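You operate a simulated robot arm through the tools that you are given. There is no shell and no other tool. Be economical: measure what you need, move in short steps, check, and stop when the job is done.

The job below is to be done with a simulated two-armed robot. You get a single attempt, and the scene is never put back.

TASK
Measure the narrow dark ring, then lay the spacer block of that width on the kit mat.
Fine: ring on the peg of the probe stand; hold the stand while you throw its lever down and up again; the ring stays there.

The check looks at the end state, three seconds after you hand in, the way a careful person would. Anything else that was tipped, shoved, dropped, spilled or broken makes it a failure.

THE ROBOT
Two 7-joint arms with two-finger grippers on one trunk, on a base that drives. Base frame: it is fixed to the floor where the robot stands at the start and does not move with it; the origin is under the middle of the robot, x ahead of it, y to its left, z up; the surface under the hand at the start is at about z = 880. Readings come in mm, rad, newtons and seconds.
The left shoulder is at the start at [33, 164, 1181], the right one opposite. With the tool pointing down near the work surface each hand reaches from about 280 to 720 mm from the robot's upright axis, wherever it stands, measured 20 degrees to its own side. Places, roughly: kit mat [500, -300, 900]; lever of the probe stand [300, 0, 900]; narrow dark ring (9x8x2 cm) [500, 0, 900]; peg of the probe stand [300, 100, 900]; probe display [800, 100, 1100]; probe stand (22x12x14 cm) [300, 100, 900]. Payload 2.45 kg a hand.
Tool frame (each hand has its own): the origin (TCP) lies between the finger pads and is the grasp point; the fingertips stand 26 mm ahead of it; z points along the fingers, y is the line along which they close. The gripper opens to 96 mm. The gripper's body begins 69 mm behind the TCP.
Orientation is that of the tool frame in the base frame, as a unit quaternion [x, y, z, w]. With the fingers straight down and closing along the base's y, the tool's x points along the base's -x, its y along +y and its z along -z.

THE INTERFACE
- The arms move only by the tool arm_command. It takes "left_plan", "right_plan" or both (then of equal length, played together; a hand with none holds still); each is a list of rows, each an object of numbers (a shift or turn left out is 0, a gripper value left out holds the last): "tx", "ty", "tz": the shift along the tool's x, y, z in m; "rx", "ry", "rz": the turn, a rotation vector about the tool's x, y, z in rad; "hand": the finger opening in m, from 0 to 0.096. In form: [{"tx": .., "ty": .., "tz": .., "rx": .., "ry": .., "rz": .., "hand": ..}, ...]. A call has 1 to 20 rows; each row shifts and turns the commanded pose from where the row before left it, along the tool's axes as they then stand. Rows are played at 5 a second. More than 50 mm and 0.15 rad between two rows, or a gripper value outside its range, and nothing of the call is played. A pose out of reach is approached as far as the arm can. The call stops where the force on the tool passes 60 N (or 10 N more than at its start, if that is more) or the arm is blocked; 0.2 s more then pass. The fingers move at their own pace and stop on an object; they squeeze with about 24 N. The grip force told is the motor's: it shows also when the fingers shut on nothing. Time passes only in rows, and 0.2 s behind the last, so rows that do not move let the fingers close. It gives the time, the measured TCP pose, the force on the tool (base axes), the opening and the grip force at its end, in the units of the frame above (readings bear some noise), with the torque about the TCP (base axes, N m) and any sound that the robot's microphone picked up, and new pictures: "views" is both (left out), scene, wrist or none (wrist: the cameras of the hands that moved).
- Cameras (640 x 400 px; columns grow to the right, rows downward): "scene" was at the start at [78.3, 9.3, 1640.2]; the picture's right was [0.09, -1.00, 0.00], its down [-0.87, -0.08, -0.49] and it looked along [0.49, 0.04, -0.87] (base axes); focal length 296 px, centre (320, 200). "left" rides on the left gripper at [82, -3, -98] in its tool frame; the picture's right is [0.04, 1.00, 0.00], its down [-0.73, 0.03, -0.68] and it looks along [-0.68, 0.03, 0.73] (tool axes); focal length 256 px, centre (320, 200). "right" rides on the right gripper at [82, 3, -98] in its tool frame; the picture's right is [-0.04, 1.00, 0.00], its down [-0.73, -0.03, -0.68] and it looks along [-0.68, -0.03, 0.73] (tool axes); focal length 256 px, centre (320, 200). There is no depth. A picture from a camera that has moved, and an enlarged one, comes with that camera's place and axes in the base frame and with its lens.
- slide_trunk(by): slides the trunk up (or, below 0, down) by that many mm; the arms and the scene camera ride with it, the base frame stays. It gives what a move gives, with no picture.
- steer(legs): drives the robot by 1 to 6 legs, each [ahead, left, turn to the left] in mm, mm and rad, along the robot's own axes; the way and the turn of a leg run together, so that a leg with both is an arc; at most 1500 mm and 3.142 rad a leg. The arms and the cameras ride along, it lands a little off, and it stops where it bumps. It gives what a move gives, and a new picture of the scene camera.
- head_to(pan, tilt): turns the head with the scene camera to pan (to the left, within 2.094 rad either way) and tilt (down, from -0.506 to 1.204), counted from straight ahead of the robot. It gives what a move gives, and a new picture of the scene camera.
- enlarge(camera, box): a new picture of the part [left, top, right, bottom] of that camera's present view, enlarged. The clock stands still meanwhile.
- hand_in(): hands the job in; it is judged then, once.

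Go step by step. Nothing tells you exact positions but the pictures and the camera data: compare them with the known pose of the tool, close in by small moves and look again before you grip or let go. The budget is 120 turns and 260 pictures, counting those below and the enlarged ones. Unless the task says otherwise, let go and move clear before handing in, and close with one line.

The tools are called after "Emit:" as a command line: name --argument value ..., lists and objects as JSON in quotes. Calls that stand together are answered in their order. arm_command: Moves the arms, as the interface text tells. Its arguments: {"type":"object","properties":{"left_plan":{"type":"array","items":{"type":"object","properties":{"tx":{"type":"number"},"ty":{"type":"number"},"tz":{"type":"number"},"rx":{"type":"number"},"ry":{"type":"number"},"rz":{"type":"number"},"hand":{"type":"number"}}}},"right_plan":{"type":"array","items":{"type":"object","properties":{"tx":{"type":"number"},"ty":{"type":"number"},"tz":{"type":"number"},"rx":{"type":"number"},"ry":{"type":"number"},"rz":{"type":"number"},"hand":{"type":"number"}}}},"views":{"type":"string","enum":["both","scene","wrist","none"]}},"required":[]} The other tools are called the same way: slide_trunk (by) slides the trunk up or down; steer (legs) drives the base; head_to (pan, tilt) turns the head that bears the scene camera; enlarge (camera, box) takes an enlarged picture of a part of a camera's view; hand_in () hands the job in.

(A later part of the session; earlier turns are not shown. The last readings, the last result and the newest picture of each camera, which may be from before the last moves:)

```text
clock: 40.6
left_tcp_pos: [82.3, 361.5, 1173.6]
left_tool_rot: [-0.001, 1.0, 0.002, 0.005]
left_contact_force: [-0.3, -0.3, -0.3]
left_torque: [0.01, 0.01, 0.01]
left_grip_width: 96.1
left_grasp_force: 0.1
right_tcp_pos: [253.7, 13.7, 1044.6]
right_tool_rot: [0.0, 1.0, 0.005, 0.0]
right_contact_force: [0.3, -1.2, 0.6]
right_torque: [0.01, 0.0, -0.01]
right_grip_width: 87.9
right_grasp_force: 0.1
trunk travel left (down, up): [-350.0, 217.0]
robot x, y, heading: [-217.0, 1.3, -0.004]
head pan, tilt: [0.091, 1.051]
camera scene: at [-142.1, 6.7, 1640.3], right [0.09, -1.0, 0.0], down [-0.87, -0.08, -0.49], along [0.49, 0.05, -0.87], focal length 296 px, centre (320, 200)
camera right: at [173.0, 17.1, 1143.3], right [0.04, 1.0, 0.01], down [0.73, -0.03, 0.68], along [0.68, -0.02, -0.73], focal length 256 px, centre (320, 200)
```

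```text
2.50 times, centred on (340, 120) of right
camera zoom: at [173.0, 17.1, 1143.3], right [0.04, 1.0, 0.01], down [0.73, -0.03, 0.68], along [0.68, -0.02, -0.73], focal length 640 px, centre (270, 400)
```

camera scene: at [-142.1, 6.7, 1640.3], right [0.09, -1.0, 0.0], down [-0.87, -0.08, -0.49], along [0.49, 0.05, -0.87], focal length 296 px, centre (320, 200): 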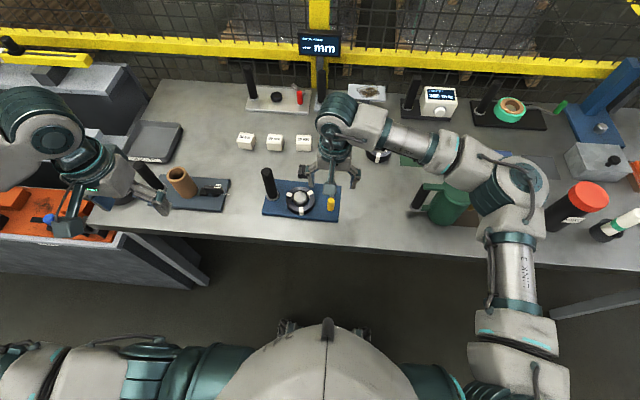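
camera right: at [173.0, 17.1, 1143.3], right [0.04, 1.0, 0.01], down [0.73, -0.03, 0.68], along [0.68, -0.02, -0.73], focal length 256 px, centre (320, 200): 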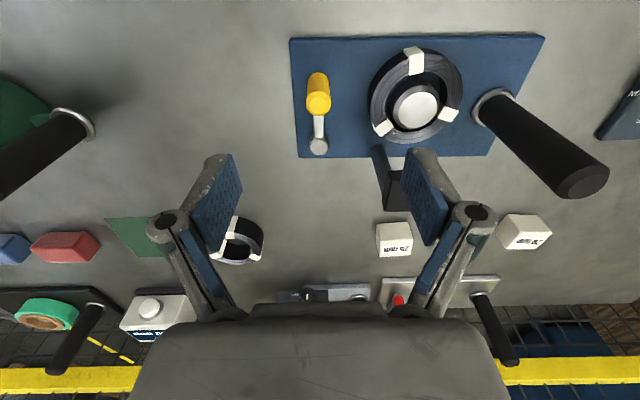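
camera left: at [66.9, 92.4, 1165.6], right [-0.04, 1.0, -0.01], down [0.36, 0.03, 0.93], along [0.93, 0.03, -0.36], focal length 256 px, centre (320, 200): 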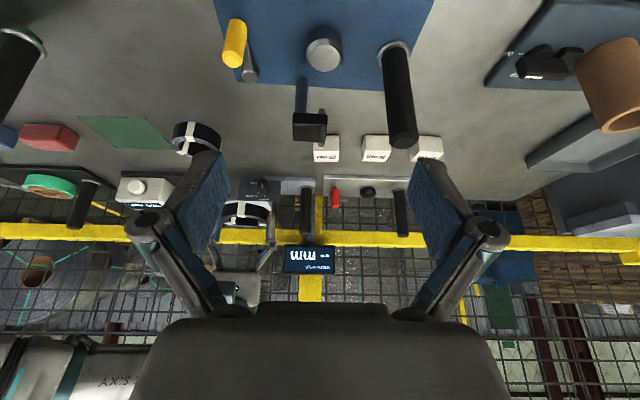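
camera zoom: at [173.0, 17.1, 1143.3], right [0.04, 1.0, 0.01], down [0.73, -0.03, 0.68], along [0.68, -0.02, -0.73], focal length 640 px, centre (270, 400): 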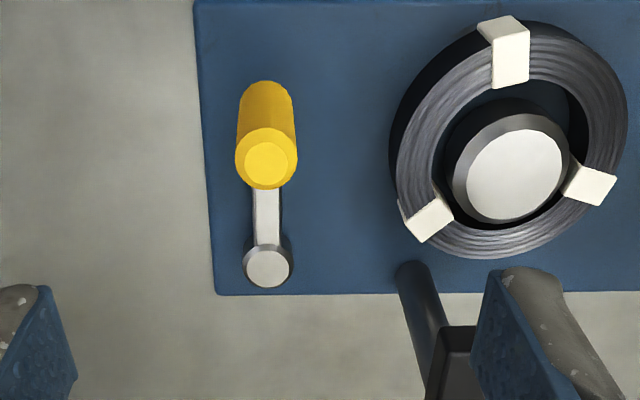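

The lever is a horizontal crank with its pivot at about (309,14) and a vertical yellow handle at (250,14), top at z≈958. First I'll bring the left hand over the handle post at (285,184) to hold the stand.

Emit:
arm_command --left_plan '[{"tx": -0.034, "ty": -0.0295}, {"tx": -0.034, "ty": -0.0295}, {"tx": -0.034, "ty": -0.0295}, {"tx": -0.034, "ty": -0.0295}, {"tx": -0.034, "ty": -0.0295}, {"tx": -0.033, "ty": -0.0295}, {"tz": 0.04}, {"tz": 0.03}, {}]' --right_plan '[{}, {}, {}, {}, {}, {}, {}, {}, {}]' --views "both"

```text
clock: 42.6
left_tcp_pos: [287.2, 185.9, 1103.0]
left_tool_rot: [-0.001, 1.0, 0.001, 0.005]
left_contact_force: [-0.4, -0.2, 0.0]
left_torque: [-0.03, 0.0, -0.04]
left_grip_width: 95.9
left_grasp_force: 0.0
right_tcp_pos: [253.3, 16.9, 1044.6]
right_tool_rot: [-0.001, 1.0, 0.002, 0.001]
right_contact_force: [0.1, 0.5, 0.0]
right_torque: [0.0, -0.01, -0.04]
right_grip_width: 88.0
right_grasp_force: 0.1
trunk travel left (down, up): [-350.0, 217.0]
robot x, y, heading: [-218.0, 3.9, -0.002]
head pan, tilt: [0.091, 1.051]
camera scene: at [-139.0, 10.5, 1640.1], right [0.09, -1.0, 0.0], down [-0.87, -0.08, -0.49], along [0.49, 0.04, -0.87], focal length 296 px, centre (320, 200)
camera right: at [173.7, 20.0, 1142.9], right [0.04, 1.0, 0.0], down [0.73, -0.03, 0.68], along [0.68, -0.02, -0.73], focal length 256 px, centre (320, 200)
camera left: at [205.4, 182.2, 1202.3], right [-0.04, 1.0, 0.0], down [0.73, 0.03, 0.69], along [0.69, 0.03, -0.73], focal length 256 px, centre (320, 200)
```

scene: 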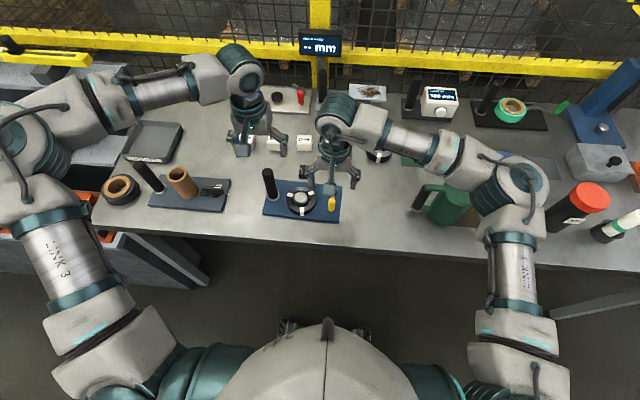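
right: 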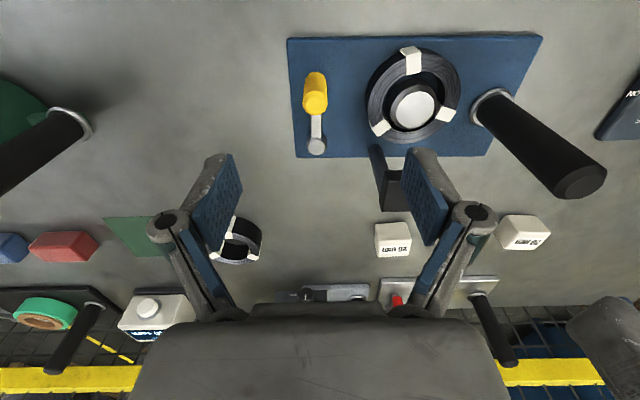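
left: 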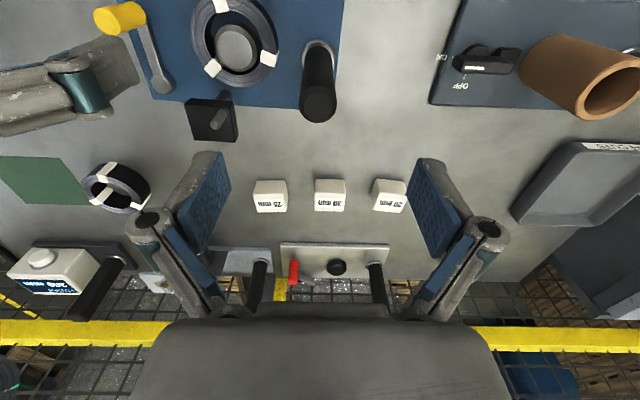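

The post top is at about (279,184). I'll shift 7 mm back and descend around it to z≈990.

Emit:
arm_command --left_plan '[{"tx": 0.007, "tz": 0.03}, {"tz": 0.04}, {"tz": 0.03}, {}]' --views "wrist"

Emit:
enlarge --camera "scene" --box '[220, 130, 360, 223]'

```text
clock: 43.6
left_tcp_pos: [281.5, 185.8, 1003.8]
left_tool_rot: [-0.001, 1.0, 0.001, 0.004]
left_contact_force: [0.0, -0.3, 1.1]
left_torque: [0.02, 0.01, 0.0]
left_grip_width: 96.1
left_grasp_force: 0.1
right_tcp_pos: [253.1, 15.7, 1044.0]
right_tool_rot: [0.0, 1.0, 0.002, 0.001]
right_contact_force: [-0.9, -0.4, -0.5]
right_torque: [-0.02, 0.0, 0.06]
right_grip_width: 87.9
right_grasp_force: 0.1
trunk travel left (down, up): [-350.0, 217.0]
robot x, y, heading: [-218.2, 0.8, -0.0]
head pan, tilt: [0.091, 1.051]
camera left: at [198.2, 181.0, 1103.2], right [-0.04, 1.0, 0.0], down [0.73, 0.03, 0.69], along [0.69, 0.03, -0.73], focal length 256 px, centre (320, 200)
```

left: 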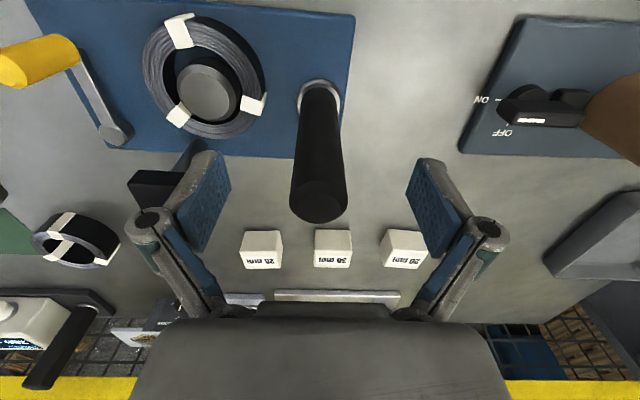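

```text
4.30 times, centred on (290, 176) of scene
camera zoom: at [-140.3, 9.0, 1640.2], right [0.09, -1.0, 0.0], down [-0.87, -0.08, -0.49], along [0.49, 0.04, -0.87], focal length 1274 px, centre (449, 301)
```

zoom: 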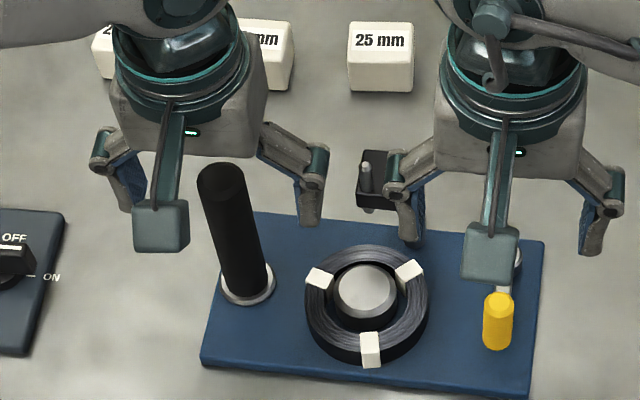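

The post sits between the pads. Going down a little more and closing on it.

Emit:
arm_command --left_plan '[{"tz": 0.016}, {"hand": 0.07}, {"hand": 0.045}, {"hand": 0.035}, {}]' --views "wrist"

Emit:
enlarge --camera "scene" --box '[220, 130, 360, 223]'

```text
clock: 44.8
left_tcp_pos: [280.4, 185.8, 989.6]
left_tool_rot: [-0.001, 1.0, 0.002, 0.004]
left_contact_force: [0.1, 0.0, 0.6]
left_torque: [-0.01, 0.02, -0.02]
left_grip_width: 35.0
left_grasp_force: 0.1
right_tcp_pos: [253.4, 16.3, 1044.3]
right_tool_rot: [0.001, 1.0, 0.003, 0.001]
right_contact_force: [0.0, 1.2, -0.3]
right_torque: [-0.01, 0.03, 0.0]
right_grip_width: 88.2
right_grasp_force: 0.1
trunk travel left (down, up): [-350.0, 217.0]
robot x, y, heading: [-218.4, 1.9, -0.001]
head pan, tilt: [0.091, 1.051]
camera left: at [198.6, 180.5, 1087.2], right [-0.04, 1.0, 0.0], down [0.73, 0.03, 0.69], along [0.69, 0.03, -0.73], focal length 256 px, centre (320, 200)
```

left: 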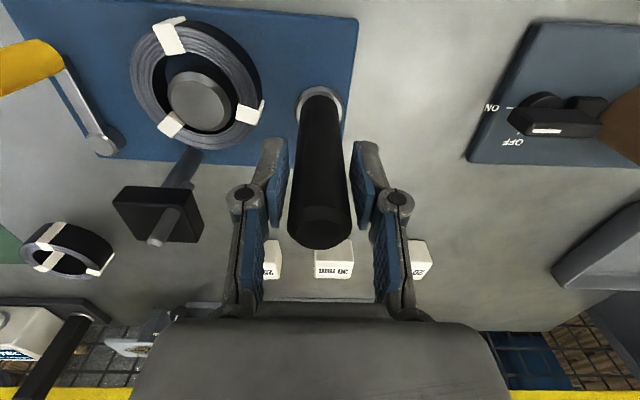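

```text
4.30 times, centred on (290, 176) of scene
camera zoom: at [-140.0, 8.7, 1640.2], right [0.09, -1.0, 0.0], down [-0.87, -0.08, -0.49], along [0.49, 0.04, -0.87], focal length 1274 px, centre (449, 301)
```

zoom: 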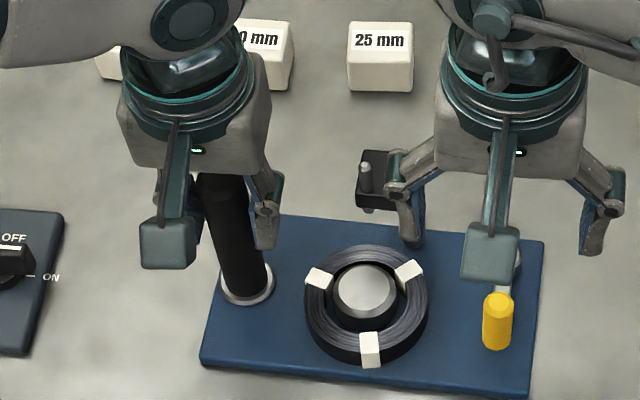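

Post is centred between the pads. Closing fully.

Emit:
arm_command --left_plan '[{"hand": 0.026}, {"hand": 0.018}, {}, {}]' --views "none"

Emit:
enlarge --camera "left" --box '[0, 0, 160, 100]'

```text
clock: 45.8
left_tcp_pos: [280.9, 184.3, 988.9]
left_tool_rot: [-0.001, 1.0, 0.001, 0.005]
left_contact_force: [-0.7, -0.3, 1.0]
left_torque: [0.01, 0.0, 0.04]
left_grip_width: 28.5
left_grasp_force: 23.5
right_tcp_pos: [254.0, 14.7, 1045.2]
right_tool_rot: [0.0, 1.0, 0.003, 0.001]
right_contact_force: [0.1, -0.5, 0.6]
right_torque: [0.01, 0.04, -0.01]
right_grip_width: 88.0
right_grasp_force: 0.0
trunk travel left (down, up): [-350.0, 217.0]
robot x, y, heading: [-218.2, 1.0, -0.002]
head pan, tilt: [0.091, 1.051]
```

```text
4.00 times, centred on (80, 50) of left
camera zoom: at [198.6, 180.4, 1087.3], right [-0.04, 1.0, 0.0], down [0.73, 0.03, 0.69], along [0.69, 0.03, -0.73], focal length 1024 px, centre (1280, 800)
```

zoom: 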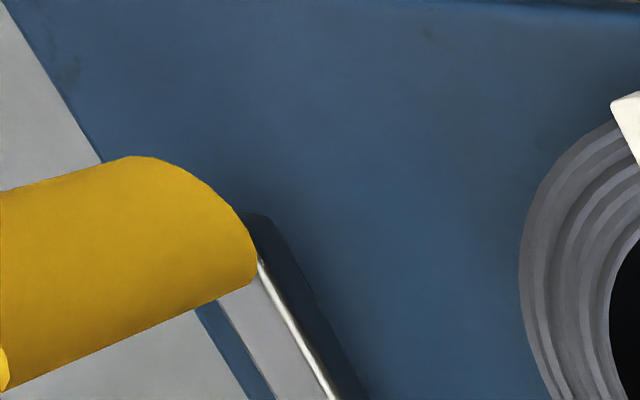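

The stand is held. Lowering the right hand toward the lever handle.

Emit:
arm_command --right_plan '[{"tz": 0.03}, {"tz": 0.03}, {}]' --views "wrist"

Emit:
enlarge --camera "right" --box '[220, 40, 420, 200]'

```text
clock: 46.6
left_tcp_pos: [280.2, 184.7, 988.7]
left_tool_rot: [0.0, 1.0, 0.001, 0.006]
left_contact_force: [-1.2, -1.0, 0.8]
left_torque: [-0.03, 0.03, 0.02]
left_grip_width: 28.3
left_grasp_force: 23.9
right_tcp_pos: [252.9, 15.5, 983.3]
right_tool_rot: [0.0, 1.0, 0.002, 0.001]
right_contact_force: [0.3, -0.6, 0.3]
right_torque: [-0.02, 0.05, 0.01]
right_grip_width: 88.3
right_grasp_force: 0.2
trunk travel left (down, up): [-350.0, 217.0]
robot x, y, heading: [-216.1, 1.4, 0.001]
head pan, tilt: [0.091, 1.051]
camera right: at [172.6, 18.6, 1082.6], right [0.04, 1.0, 0.01], down [0.73, -0.03, 0.68], along [0.68, -0.02, -0.73], focal length 256 px, centre (320, 200)
```

right: 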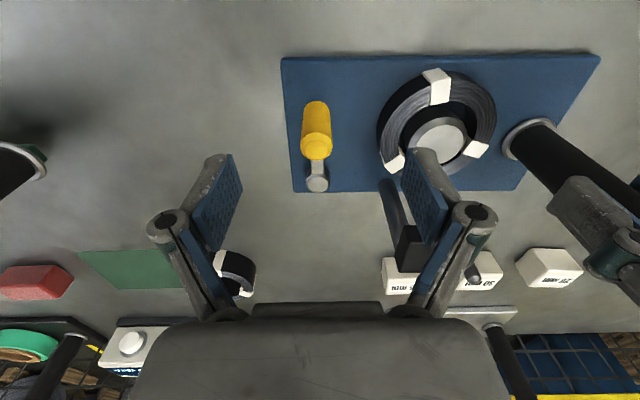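

```text
2.50 times, centred on (320, 120) of right
camera zoom: at [172.6, 18.6, 1082.6], right [0.04, 1.0, 0.01], down [0.73, -0.03, 0.68], along [0.68, -0.02, -0.73], focal length 640 px, centre (320, 400)
```

zoom: 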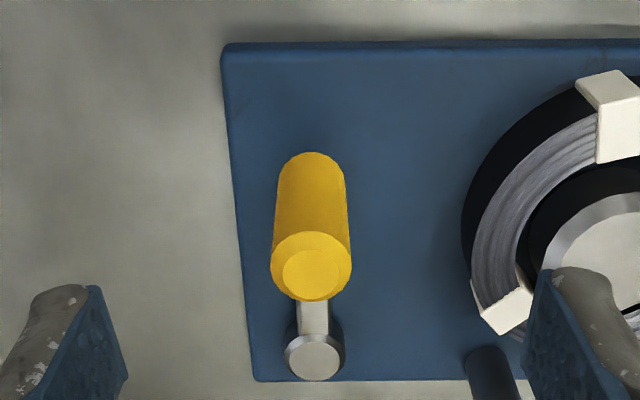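

I'll narrow the fingers, go down around the handle and close on it.

Emit:
arm_command --right_plan '[{"tx": 0.003, "ty": -0.002, "hand": 0.05}, {}, {"tz": 0.02}, {"tz": 0.012}, {}]' --views "wrist"

Emit:
enlarge --camera "scene" --box '[220, 130, 360, 223]'

```text
clock: 47.8
left_tcp_pos: [280.3, 185.9, 989.8]
left_tool_rot: [-0.001, 1.0, 0.002, 0.006]
left_contact_force: [-1.1, -0.2, 0.2]
left_torque: [0.0, -0.02, 0.01]
left_grip_width: 28.6
left_grasp_force: 24.0
right_tcp_pos: [250.1, 13.8, 952.4]
right_tool_rot: [0.0, 1.0, 0.003, 0.001]
right_contact_force: [-0.1, 0.3, -1.1]
right_torque: [0.0, 0.02, 0.0]
right_grip_width: 50.1
right_grasp_force: 0.0
trunk travel left (down, up): [-350.0, 217.0]
robot x, y, heading: [-219.2, 1.3, 0.001]
head pan, tilt: [0.091, 1.051]
camera right: at [169.5, 17.5, 1051.1], right [0.04, 1.0, 0.01], down [0.73, -0.03, 0.68], along [0.68, -0.02, -0.73], focal length 256 px, centre (320, 200)
```

right: 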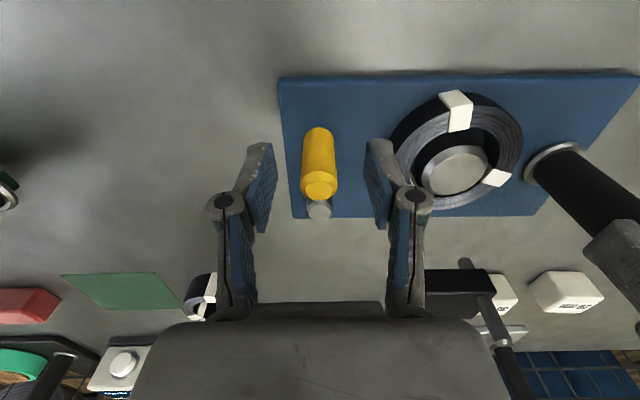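

```text
4.30 times, centred on (290, 176) of scene
camera zoom: at [-140.2, 8.3, 1640.2], right [0.09, -1.0, 0.0], down [-0.87, -0.08, -0.49], along [0.49, 0.04, -0.87], focal length 1274 px, centre (449, 301)
```

zoom: 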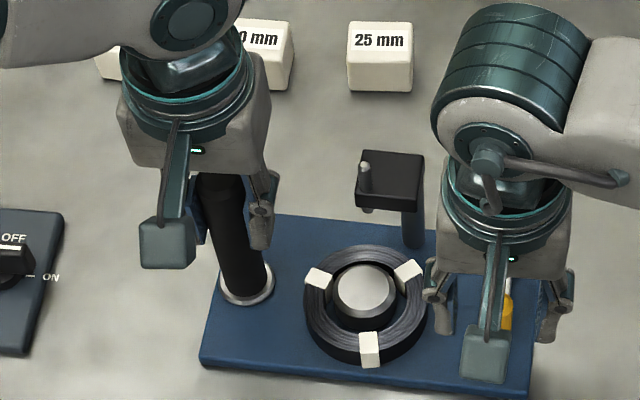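

The handle is between the pads. Closing.

Emit:
arm_command --right_plan '[{"tz": 0.003, "hand": 0.03}, {"hand": 0.015}, {"hand": 0.008}, {}, {}]' --views "wrist"

```text
clock: 49.0
left_tcp_pos: [281.3, 184.0, 990.1]
left_tool_rot: [-0.001, 1.0, 0.001, 0.006]
left_contact_force: [1.5, 2.6, -0.3]
left_torque: [0.08, -0.05, 0.05]
left_grip_width: 28.4
left_grasp_force: 24.0
right_tcp_pos: [249.4, 13.4, 949.3]
right_tool_rot: [0.0, 1.0, 0.003, 0.001]
right_contact_force: [-2.5, -4.2, 1.4]
right_torque: [-0.11, 0.03, 0.01]
right_grip_width: 18.1
right_grasp_force: 24.3
trunk travel left (down, up): [-350.0, 217.0]
robot x, y, heading: [-222.1, 2.7, -0.002]
head pan, tilt: [0.091, 1.051]
camera right: at [169.8, 17.1, 1048.3], right [0.04, 1.0, 0.01], down [0.73, -0.03, 0.68], along [0.68, -0.02, -0.73], focal length 256 px, centre (320, 200)
```

right: 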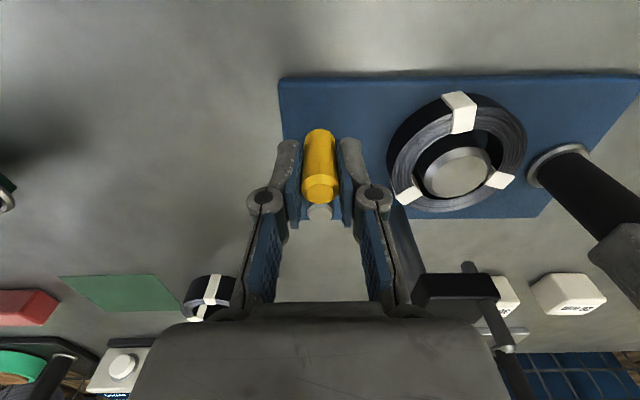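

Handle gripped at 18 mm. I'll test the swing direction with a small move to the right (−y).

Emit:
arm_command --right_plan '[{"ty": -0.005}, {"ty": -0.005}, {}]' --views "none"

```text
clock: 49.8
left_tcp_pos: [281.3, 184.0, 988.1]
left_tool_rot: [-0.001, 1.0, 0.001, 0.005]
left_contact_force: [1.6, -7.7, 0.6]
left_torque: [-0.39, -0.1, 0.32]
left_grip_width: 28.8
left_grasp_force: 23.2
right_tcp_pos: [251.3, 3.7, 950.0]
right_tool_rot: [-0.001, 1.0, 0.004, 0.001]
right_contact_force: [-3.1, 7.6, -0.5]
right_torque: [0.21, 0.16, 0.34]
right_grip_width: 17.8
right_grasp_force: 23.8
trunk travel left (down, up): [-350.0, 217.0]
robot x, y, heading: [-218.5, 0.6, 0.002]
head pan, tilt: [0.091, 1.051]
```

It moved 10 mm at only 8 N. I'll check whether the lever turned.

Emit:
enlarge --camera "right" --box '[240, 60, 440, 220]'

Emit:
enlarge --camera "scene" --box '[220, 130, 360, 223]'

```text
2.50 times, centred on (340, 140) of right
camera zoom: at [170.1, 7.1, 1048.4], right [0.04, 1.0, 0.01], down [0.73, -0.03, 0.68], along [0.68, -0.02, -0.73], focal length 640 px, centre (270, 350)
```

zoom: 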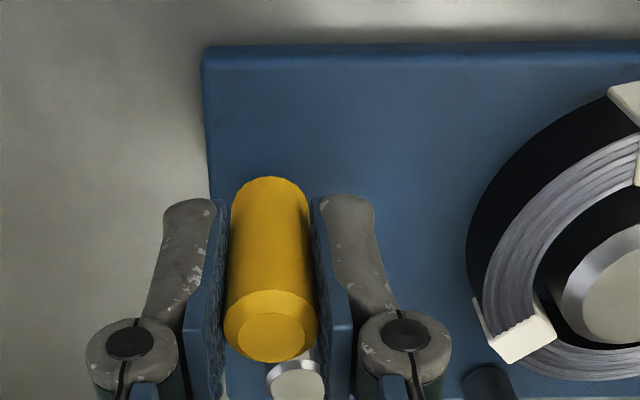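

```text
4.30 times, centred on (290, 176) of scene
camera zoom: at [-139.5, 8.6, 1640.1], right [0.09, -1.0, 0.0], down [-0.87, -0.08, -0.49], along [0.49, 0.04, -0.87], focal length 1274 px, centre (449, 301)
```

zoom: 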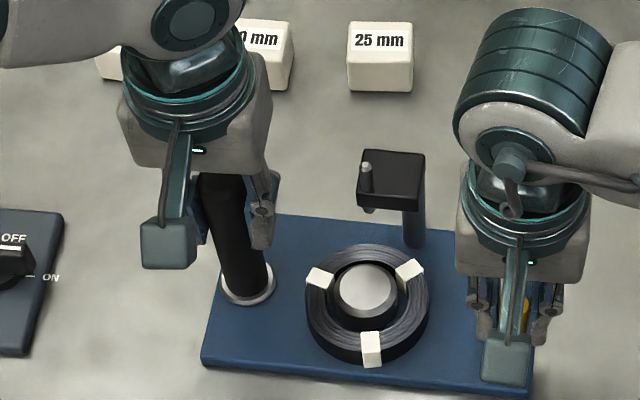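

The lever turns about a vertical pivot and the stand stays put. I'll follow the arc, yawing the hand with it.

Emit:
arm_command --right_plan '[{"rz": -0.14}, {"ty": -0.00718, "tx": -0.00043, "rz": -0.12}, {"ty": -0.00718, "tx": -0.00043, "rz": -0.12}, {"ty": -0.00718, "tx": -0.00043, "rz": -0.12}, {}]' --views "scene"

Emit:
enlarge --camera "scene" --box '[220, 130, 360, 223]'

```text
clock: 51.0
left_tcp_pos: [280.9, 186.0, 991.1]
left_tool_rot: [-0.001, 1.0, 0.001, 0.005]
left_contact_force: [0.5, 8.7, 2.9]
left_torque: [0.31, 0.04, 0.02]
left_grip_width: 28.6
left_grasp_force: 23.6
right_tcp_pos: [257.1, -17.2, 949.3]
right_tool_rot: [-0.249, 0.969, 0.002, 0.002]
right_contact_force: [-0.4, -4.8, 0.2]
right_torque: [-0.1, -0.02, -0.25]
right_grip_width: 17.9
right_grasp_force: 24.2
trunk travel left (down, up): [-350.0, 217.0]
robot x, y, heading: [-215.1, -0.1, 0.005]
head pan, tilt: [0.091, 1.051]
camera scene: at [-140.5, 9.1, 1640.2], right [0.09, -1.0, 0.0], down [-0.87, -0.08, -0.49], along [0.49, 0.04, -0.87], focal length 296 px, centre (320, 200)
```

scene: 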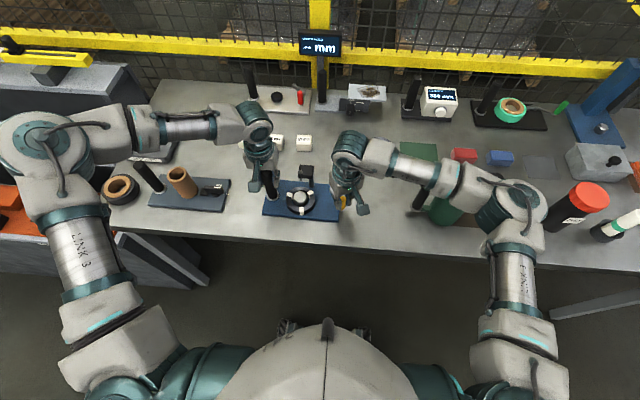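

```text
4.30 times, centred on (290, 176) of scene
camera zoom: at [-140.5, 9.1, 1640.2], right [0.09, -1.0, 0.0], down [-0.87, -0.08, -0.49], along [0.49, 0.04, -0.87], focal length 1274 px, centre (449, 301)
```

zoom: 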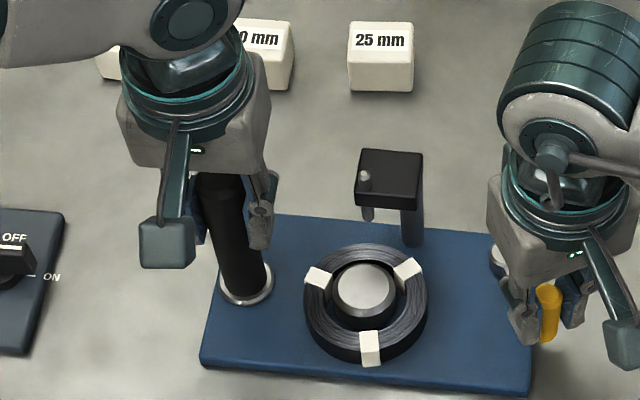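

The plunger is coming down as the lever turns. Continuing.

Emit:
arm_command --right_plan '[{"ty": -0.00718, "tx": -0.00043, "rz": -0.12}, {"ty": -0.00718, "tx": -0.00043, "rz": -0.12}, {"ty": -0.00718, "tx": -0.00043, "rz": -0.12}, {}]' --views "scene"

Emit:
enlarge --camera "scene" --box '[220, 130, 360, 223]'

```text
clock: 52.0
left_tcp_pos: [281.0, 185.0, 989.9]
left_tool_rot: [-0.001, 1.0, 0.002, 0.006]
left_contact_force: [2.2, 8.6, 2.5]
left_torque: [0.22, -0.08, 0.34]
left_grip_width: 28.7
left_grasp_force: 23.6
right_tcp_pos: [270.3, -34.2, 948.9]
right_tool_rot: [-0.418, 0.909, 0.002, 0.002]
right_contact_force: [-3.8, -7.6, 0.7]
right_torque: [-0.24, 0.12, -0.1]
right_grip_width: 18.0
right_grasp_force: 24.3
trunk travel left (down, up): [-350.0, 217.0]
robot x, y, heading: [-220.1, -1.2, -0.004]
head pan, tilt: [0.091, 1.051]
camera scene: at [-140.5, 8.7, 1640.2], right [0.09, -1.0, 0.0], down [-0.87, -0.08, -0.49], along [0.49, 0.04, -0.87], focal length 296 px, centre (320, 200)
```

scene: 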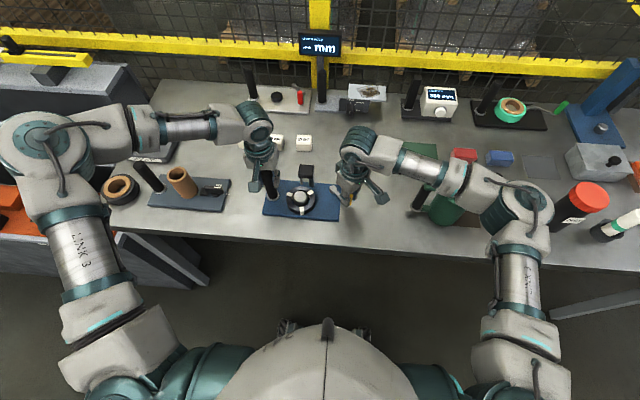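

```text
4.30 times, centred on (290, 176) of scene
camera zoom: at [-140.5, 8.7, 1640.2], right [0.09, -1.0, 0.0], down [-0.87, -0.08, -0.49], along [0.49, 0.04, -0.87], focal length 1274 px, centre (449, 301)
```

zoom: 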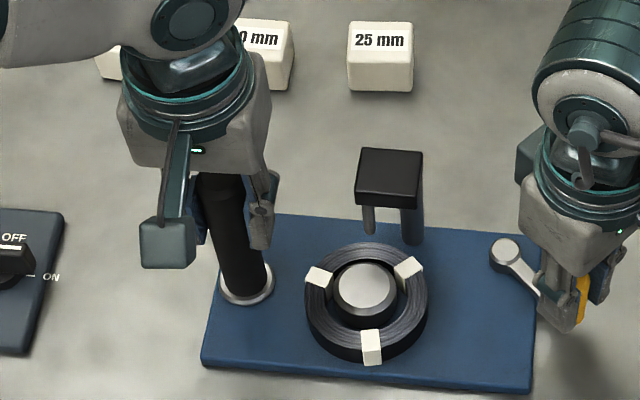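

Plunger is still descending. Continuing the arc.

Emit:
arm_command --right_plan '[{"ty": -0.0073, "tx": 0.0006, "rz": -0.12}, {"ty": -0.0073, "tx": 0.0006, "rz": -0.12}, {"ty": -0.0073, "tx": 0.0, "rz": -0.12}, {}]' --views "scene"

Emit:
enlarge --camera "scene" --box '[220, 130, 360, 223]'

Emit:
enlarge --camera "scene" --box '[290, 20, 350, 60]'

```text
clock: 53.0
left_tcp_pos: [280.3, 186.6, 990.1]
left_tool_rot: [-0.002, 1.0, 0.002, 0.005]
left_contact_force: [-0.6, 6.9, 3.4]
left_torque: [0.14, -0.03, -0.02]
left_grip_width: 28.6
left_grasp_force: 24.0
right_tcp_pos: [278.4, -41.8, 949.6]
right_tool_rot: [-0.497, 0.868, 0.002, 0.002]
right_contact_force: [0.1, -4.8, -0.5]
right_torque: [-0.13, -0.02, -0.01]
right_grip_width: 18.0
right_grasp_force: 23.8
right hand out of reach, approached as far as the arm can: row 2, 3
trunk travel left (down, up): [-350.0, 217.0]
robot x, y, heading: [-219.1, -1.5, -0.002]
head pan, tilt: [0.091, 1.051]
camera scene: at [-140.1, 8.5, 1640.2], right [0.09, -1.0, 0.0], down [-0.87, -0.08, -0.49], along [0.49, 0.04, -0.87], focal length 296 px, centre (320, 200)
```

scene: 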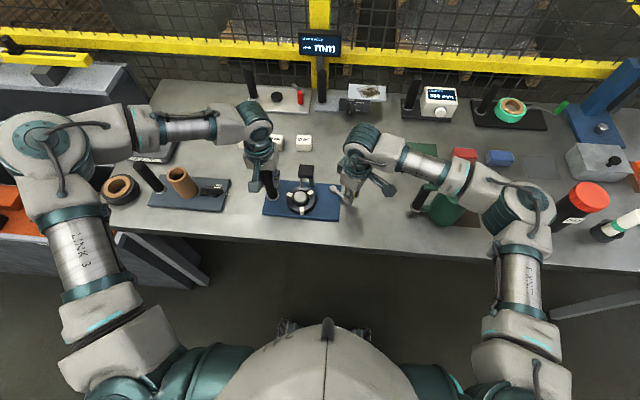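

```text
4.30 times, centred on (290, 176) of scene
camera zoom: at [-140.1, 8.5, 1640.2], right [0.09, -1.0, 0.0], down [-0.87, -0.08, -0.49], along [0.49, 0.04, -0.87], focal length 1274 px, centre (449, 301)
```

zoom: 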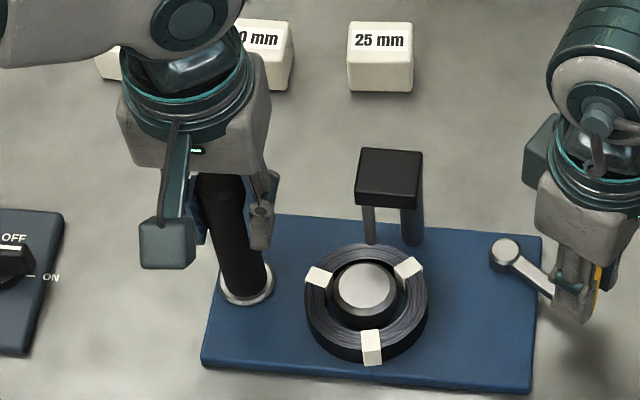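

```text
10.00 times, centred on (320, 40) of scene
camera zoom: at [-140.1, 8.5, 1640.2], right [0.09, -1.0, 0.0], down [-0.87, -0.08, -0.49], along [0.49, 0.04, -0.87], focal length 2963 px, centre (320, 1800)
```

zoom: 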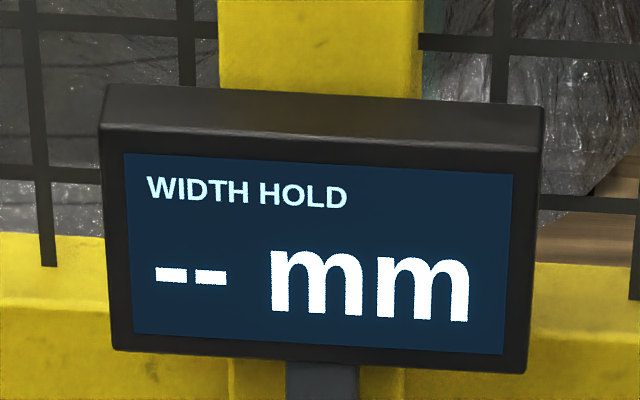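

The plunger nears the ring, but the wrist yaw hit its limit. I'll continue by translating along the arc without turning more.

Emit:
arm_command --right_plan '[{"rz": 0.05, "ty": -0.004, "tx": -0.0003}, {"tx": -0.001, "ty": -0.005}, {"tx": -0.0013, "ty": -0.0045}, {"tx": -0.0013, "ty": -0.0045}, {}]' --views "none"

Emit:
enlarge --camera "scene" --box '[220, 130, 360, 223]'

Emit:
enlarge --camera "scene" --box '[290, 20, 350, 60]'

```text
clock: 54.2
left_tcp_pos: [281.1, 184.9, 989.8]
left_tool_rot: [0.0, 1.0, 0.0, 0.005]
left_contact_force: [3.3, -12.4, -0.3]
left_torque: [-0.43, -0.15, 0.22]
left_grip_width: 28.6
left_grasp_force: 24.0
right_tcp_pos: [297.0, -46.4, 949.5]
right_tool_rot: [-0.476, 0.879, 0.004, 0.003]
right_contact_force: [-2.5, 13.5, -0.6]
right_torque: [0.3, 0.12, 0.06]
right_grip_width: 18.0
right_grasp_force: 23.8
trunk travel left (down, up): [-350.0, 217.0]
robot x, y, heading: [-220.6, 1.2, -0.002]
head pan, tilt: [0.091, 1.051]
```

```text
4.30 times, centred on (290, 176) of scene
camera zoom: at [-139.0, 8.5, 1640.1], right [0.09, -1.0, 0.0], down [-0.87, -0.08, -0.49], along [0.49, 0.04, -0.87], focal length 1274 px, centre (449, 301)
```

zoom: 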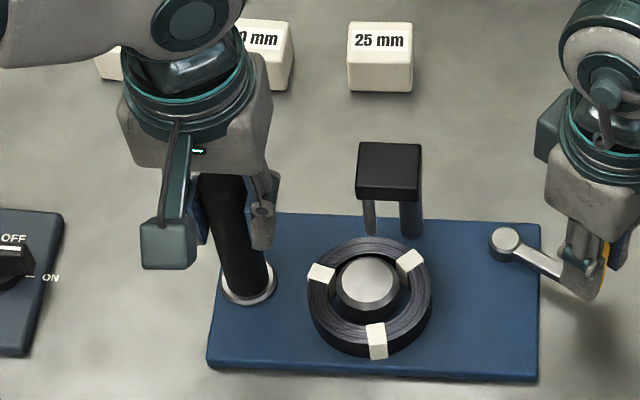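

```text
10.00 times, centred on (320, 40) of scene
camera zoom: at [-139.0, 8.5, 1640.1], right [0.09, -1.0, 0.0], down [-0.87, -0.08, -0.49], along [0.49, 0.04, -0.87], focal length 2963 px, centre (320, 1800)
```

zoom: 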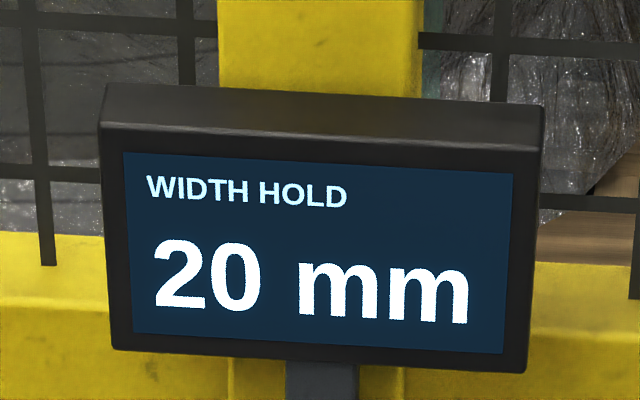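

The display holds 20 mm. The lever hit its stop and the stand turned by about 3°. I'll swing the lever back up now and straighten the stand afterward.

Emit:
arm_command --right_plan '[{"tx": 0.0009, "ty": 0.0072}, {"tx": 0.0009, "ty": 0.0072}, {"tx": -0.0004, "ty": 0.0074, "rz": 0.116}, {"tx": -0.0004, "ty": 0.0074, "rz": 0.116}, {"tx": -0.0004, "ty": 0.0074, "rz": 0.116}, {"tx": -0.0004, "ty": 0.0074, "rz": 0.116}, {}]' --views "none"

Emit:
enlarge --camera "scene" --box '[220, 130, 360, 223]'

```text
clock: 55.8
left_tcp_pos: [280.7, 185.9, 989.4]
left_tool_rot: [-0.001, 1.0, 0.001, 0.006]
left_contact_force: [2.5, 9.0, -0.3]
left_torque: [0.25, -0.18, 0.49]
left_grip_width: 28.8
left_grasp_force: 23.6
right_tcp_pos: [262.7, -19.1, 949.8]
right_tool_rot: [-0.261, 0.965, 0.003, 0.002]
right_contact_force: [-5.2, -6.6, 5.8]
right_torque: [-0.21, 0.25, -0.12]
right_grip_width: 18.0
right_grasp_force: 24.2
trunk travel left (down, up): [-350.0, 217.0]
robot x, y, heading: [-217.3, 2.3, -0.001]
head pan, tilt: [0.091, 1.051]
```

```text
4.30 times, centred on (290, 176) of scene
camera zoom: at [-141.5, 9.9, 1640.3], right [0.09, -1.0, 0.0], down [-0.87, -0.08, -0.49], along [0.49, 0.04, -0.87], focal length 1274 px, centre (449, 301)
```

zoom: 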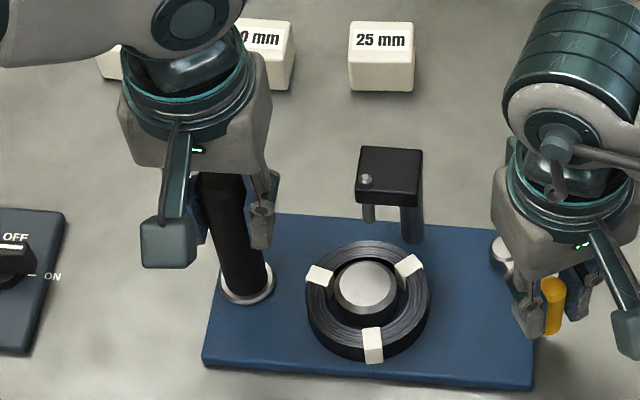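

The stand is easing back too. Continuing the lever back to its upper stop.

Emit:
arm_command --right_plan '[{"tx": 0.0004, "ty": 0.0072, "rz": 0.116}, {"tx": 0.0004, "ty": 0.0072, "rz": 0.116}, {"tx": 0.0004, "ty": 0.0072, "rz": 0.116}, {"tx": 0.0004, "ty": 0.0072, "rz": 0.116}, {}]' --views "none"

Emit:
enlarge --camera "scene" --box '[220, 130, 360, 223]'

```text
clock: 57.0
left_tcp_pos: [279.6, 184.2, 988.4]
left_tool_rot: [0.0, 1.0, 0.0, 0.005]
left_contact_force: [-5.7, -8.9, 1.8]
left_torque: [-0.36, 0.2, -0.48]
left_grip_width: 28.7
left_grasp_force: 24.6
right_tcp_pos: [251.3, 7.1, 950.0]
right_tool_rot: [-0.031, 1.0, 0.003, 0.001]
right_contact_force: [5.3, 9.3, 0.8]
right_torque: [0.17, -0.15, 0.25]
right_grip_width: 18.2
right_grasp_force: 24.9
trunk travel left (down, up): [-350.0, 217.0]
robot x, y, heading: [-218.5, 0.9, 0.0]
head pan, tilt: [0.091, 1.051]
```

```text
4.30 times, centred on (290, 176) of scene
camera zoom: at [-140.3, 8.5, 1640.2], right [0.09, -1.0, 0.0], down [-0.87, -0.08, -0.49], along [0.49, 0.04, -0.87], focal length 1274 px, centre (449, 301)
```

zoom: 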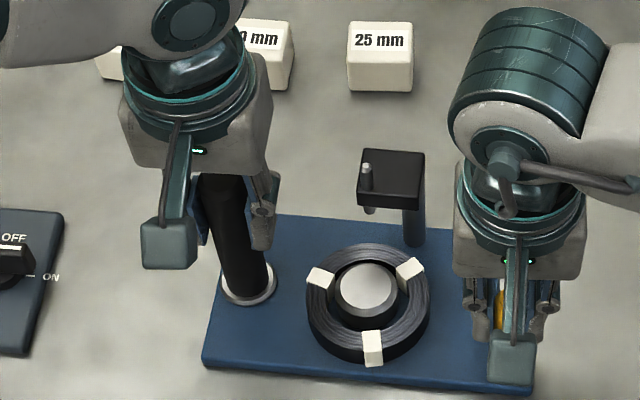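

Almost at the original handle position (249,13.5). Finishing the throw.

Emit:
arm_command --right_plan '[{"ty": 0.004, "tx": 0.0005, "rz": 0.06}, {"ty": 0.003, "tx": 0.0005}, {"ty": 0.001}, {}]' --views "wrist"

Emit:
enlarge --camera "scene" --box '[220, 130, 360, 223]'

Emit:
enlarge --camera "scene" --box '[290, 20, 350, 60]'

```text
clock: 58.0
left_tcp_pos: [281.5, 185.3, 989.7]
left_tool_rot: [-0.001, 1.0, 0.002, 0.005]
left_contact_force: [-1.9, 4.0, -0.8]
left_torque: [0.21, 0.06, 0.13]
left_grip_width: 28.8
left_grasp_force: 23.8
right_tcp_pos: [249.3, 13.2, 950.2]
right_tool_rot: [-0.001, 1.0, 0.002, 0.0]
right_contact_force: [0.5, -6.3, 3.6]
right_torque: [-0.17, 0.01, -0.24]
right_grip_width: 18.1
right_grasp_force: 24.1
trunk travel left (down, up): [-350.0, 217.0]
robot x, y, heading: [-219.4, -0.3, -0.001]
head pan, tilt: [0.091, 1.051]
camera right: at [169.3, 16.6, 1048.4], right [0.04, 1.0, 0.0], down [0.73, -0.03, 0.68], along [0.68, -0.02, -0.73], focal length 256 px, centre (320, 200)
```

right: 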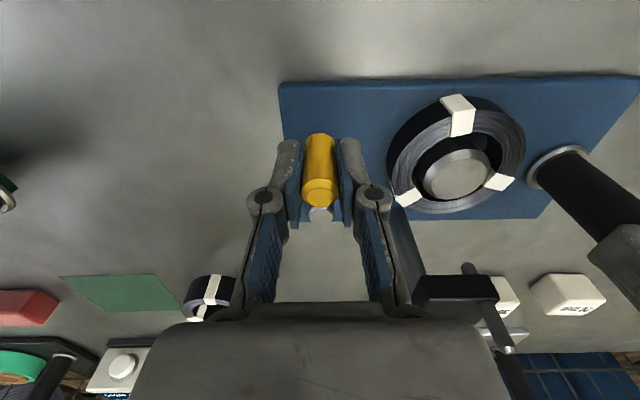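

```text
4.30 times, centred on (290, 176) of scene
camera zoom: at [-140.6, 7.1, 1640.2], right [0.09, -1.0, 0.0], down [-0.87, -0.08, -0.49], along [0.49, 0.05, -0.87], focal length 1274 px, centre (449, 301)
```

zoom: 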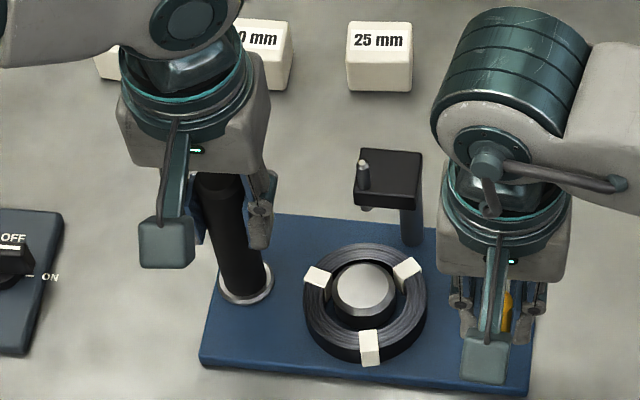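

```text
10.00 times, centred on (320, 40) of scene
camera zoom: at [-140.6, 7.1, 1640.2], right [0.09, -1.0, 0.0], down [-0.87, -0.08, -0.49], along [0.49, 0.05, -0.87], focal length 2963 px, centre (320, 1800)
```

zoom: 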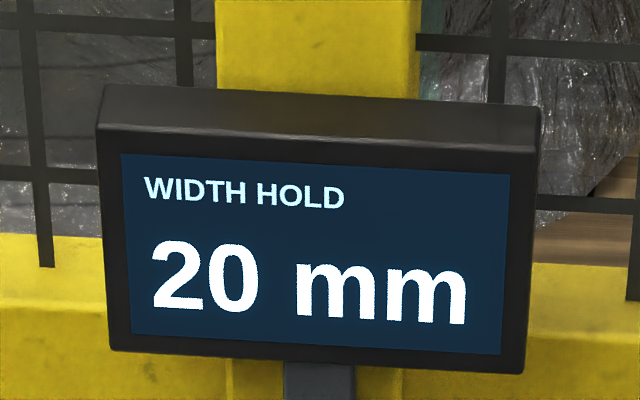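

The lever is back up, the stand is back within about half a degree, and the display holds 20 mm. Releasing both hands and rising.

Emit:
arm_command --right_plan '[{"hand": 0.03}, {"hand": 0.045}, {}, {"tz": -0.02}, {"tz": -0.04}, {"tz": -0.04}, {"tz": -0.04}]' --left_plan '[{"hand": 0.04}, {"hand": 0.06}, {}, {"tz": -0.02}, {"tz": -0.04}, {"tz": -0.04}, {"tz": -0.04}]' --views "scene"

Emit:
enlarge --camera "scene" --box '[220, 120, 360, 213]'

```text
clock: 59.6
left_tcp_pos: [276.4, 183.7, 1130.4]
left_tool_rot: [-0.002, 1.0, 0.001, 0.005]
left_contact_force: [-0.2, 0.4, 0.0]
left_torque: [0.04, -0.03, 0.03]
left_grip_width: 60.1
left_grasp_force: 0.1
right_tcp_pos: [248.7, 13.7, 1089.6]
right_tool_rot: [-0.002, 1.0, 0.002, 0.002]
right_contact_force: [-0.3, 0.1, -0.4]
right_torque: [0.0, 0.0, -0.01]
right_grip_width: 45.1
right_grasp_force: 0.2
trunk travel left (down, up): [-350.0, 217.0]
robot x, y, heading: [-214.7, 1.7, 0.002]
head pan, tilt: [0.091, 1.051]
camera scene: at [-142.0, 8.5, 1640.3], right [0.09, -1.0, 0.0], down [-0.87, -0.08, -0.49], along [0.49, 0.04, -0.87], focal length 296 px, centre (320, 200)
```

scene: 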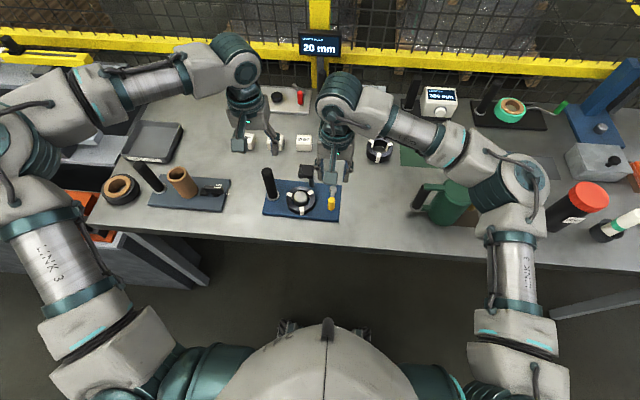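

```text
4.30 times, centred on (290, 166) of scene
camera zoom: at [-142.0, 8.5, 1640.3], right [0.09, -1.0, 0.0], down [-0.87, -0.08, -0.49], along [0.49, 0.04, -0.87], focal length 1274 px, centre (449, 344)
```

zoom: 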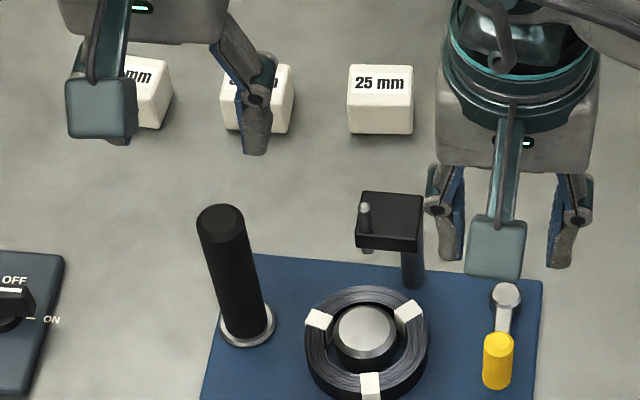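

20 mm it is; that block is the leftmost, at about (478,308). I'll drive forward 100 mm and bring the left hand over it.

Emit:
steer --legs '[[100, 0, 0]]'

Emit:
arm_command --left_plan '[{"tx": -0.02, "ty": 0.04, "hand": 0.096}, {"tx": -0.02, "ty": 0.04}, {"tx": -0.02, "ty": 0.04}, {"tx": -0.02}, {}]' --views "wrist"

```text
clock: 60.7
left_tcp_pos: [375.2, 184.6, 1129.3]
left_tool_rot: [-0.001, 1.0, 0.001, 0.005]
left_contact_force: [0.2, 0.4, -0.3]
left_torque: [0.0, 0.03, 0.0]
left_grip_width: 59.8
left_grasp_force: 0.1
right_tcp_pos: [348.2, 14.0, 1089.2]
right_tool_rot: [-0.001, 1.0, 0.002, 0.001]
right_contact_force: [-0.9, 0.2, -0.7]
right_torque: [0.01, 0.01, 0.0]
right_grip_width: 45.2
right_grasp_force: 0.1
trunk travel left (down, up): [-350.0, 217.0]
robot x, y, heading: [-121.5, 1.0, 0.003]
head pan, tilt: [0.091, 1.051]
camera scene: at [-43.8, 9.0, 1640.4], right [0.09, -1.0, 0.0], down [-0.87, -0.08, -0.49], along [0.49, 0.04, -0.87], focal length 296 px, centre (320, 200)
```

scene: 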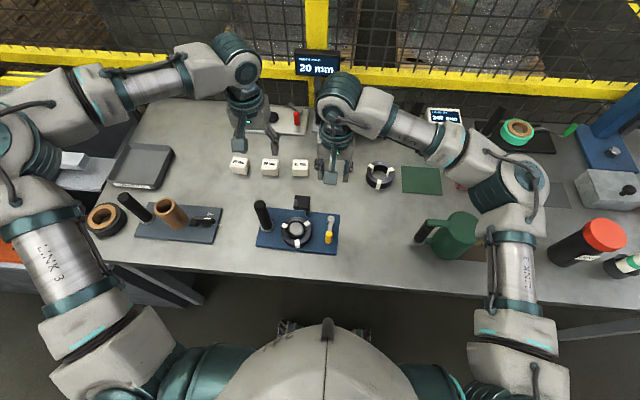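

```text
clock: 61.9
left_tcp_pos: [452.2, 302.4, 1133.0]
left_tool_rot: [-0.001, 1.0, 0.003, 0.006]
left_contact_force: [0.7, 0.4, 0.0]
left_torque: [0.02, 0.0, -0.02]
left_grip_width: 95.9
left_grasp_force: 0.0
right_tcp_pos: [346.5, 12.5, 1090.1]
right_tool_rot: [-0.001, 1.0, 0.003, 0.002]
right_contact_force: [-0.4, 0.4, 0.3]
right_torque: [-0.02, 0.07, -0.02]
right_grip_width: 45.1
right_grasp_force: 0.1
trunk travel left (down, up): [-350.0, 217.0]
robot x, y, heading: [-114.9, -1.1, -0.001]
head pan, tilt: [0.091, 1.051]
camera left: at [371.2, 298.6, 1230.5], right [-0.04, 1.0, 0.0], down [0.73, 0.03, 0.69], along [0.69, 0.03, -0.73], focal length 256 px, centre (320, 200)
```

left: 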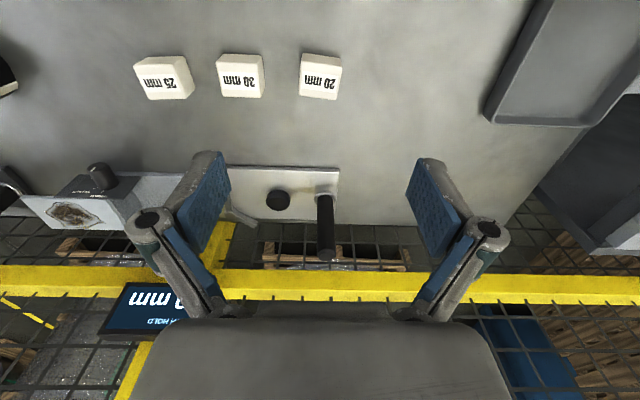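

I see the 20 mm block slightly rotated. Enlarging for its orientation.

Emit:
enlarge --camera "left" --box '[240, 20, 400, 130]'

Emit:
enlarge --camera "scene" --box '[210, 130, 320, 200]'

```text
3.64 times, centred on (320, 75) of left
camera zoom: at [371.2, 298.6, 1230.5], right [-0.04, 1.0, 0.0], down [0.73, 0.03, 0.69], along [0.69, 0.03, -0.73], focal length 931 px, centre (320, 654)
```

zoom: 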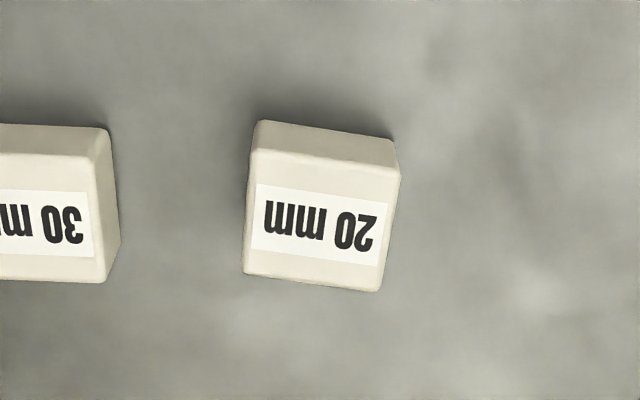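

```text
5.71 times, centred on (265, 165) of scene
camera zoom: at [-41.2, 6.8, 1640.2], right [0.09, -1.0, 0.0], down [-0.87, -0.08, -0.49], along [0.49, 0.05, -0.87], focal length 1693 px, centre (634, 400)
```

zoom: 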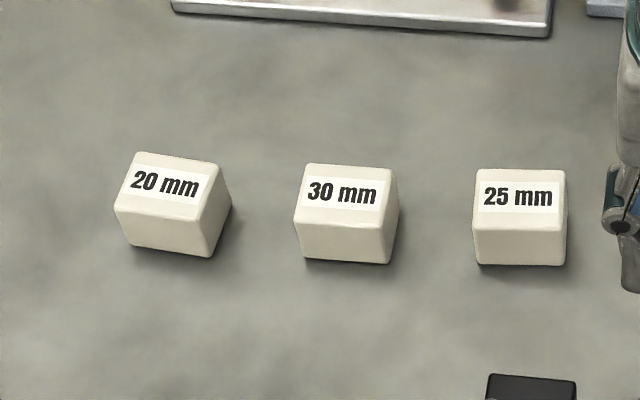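

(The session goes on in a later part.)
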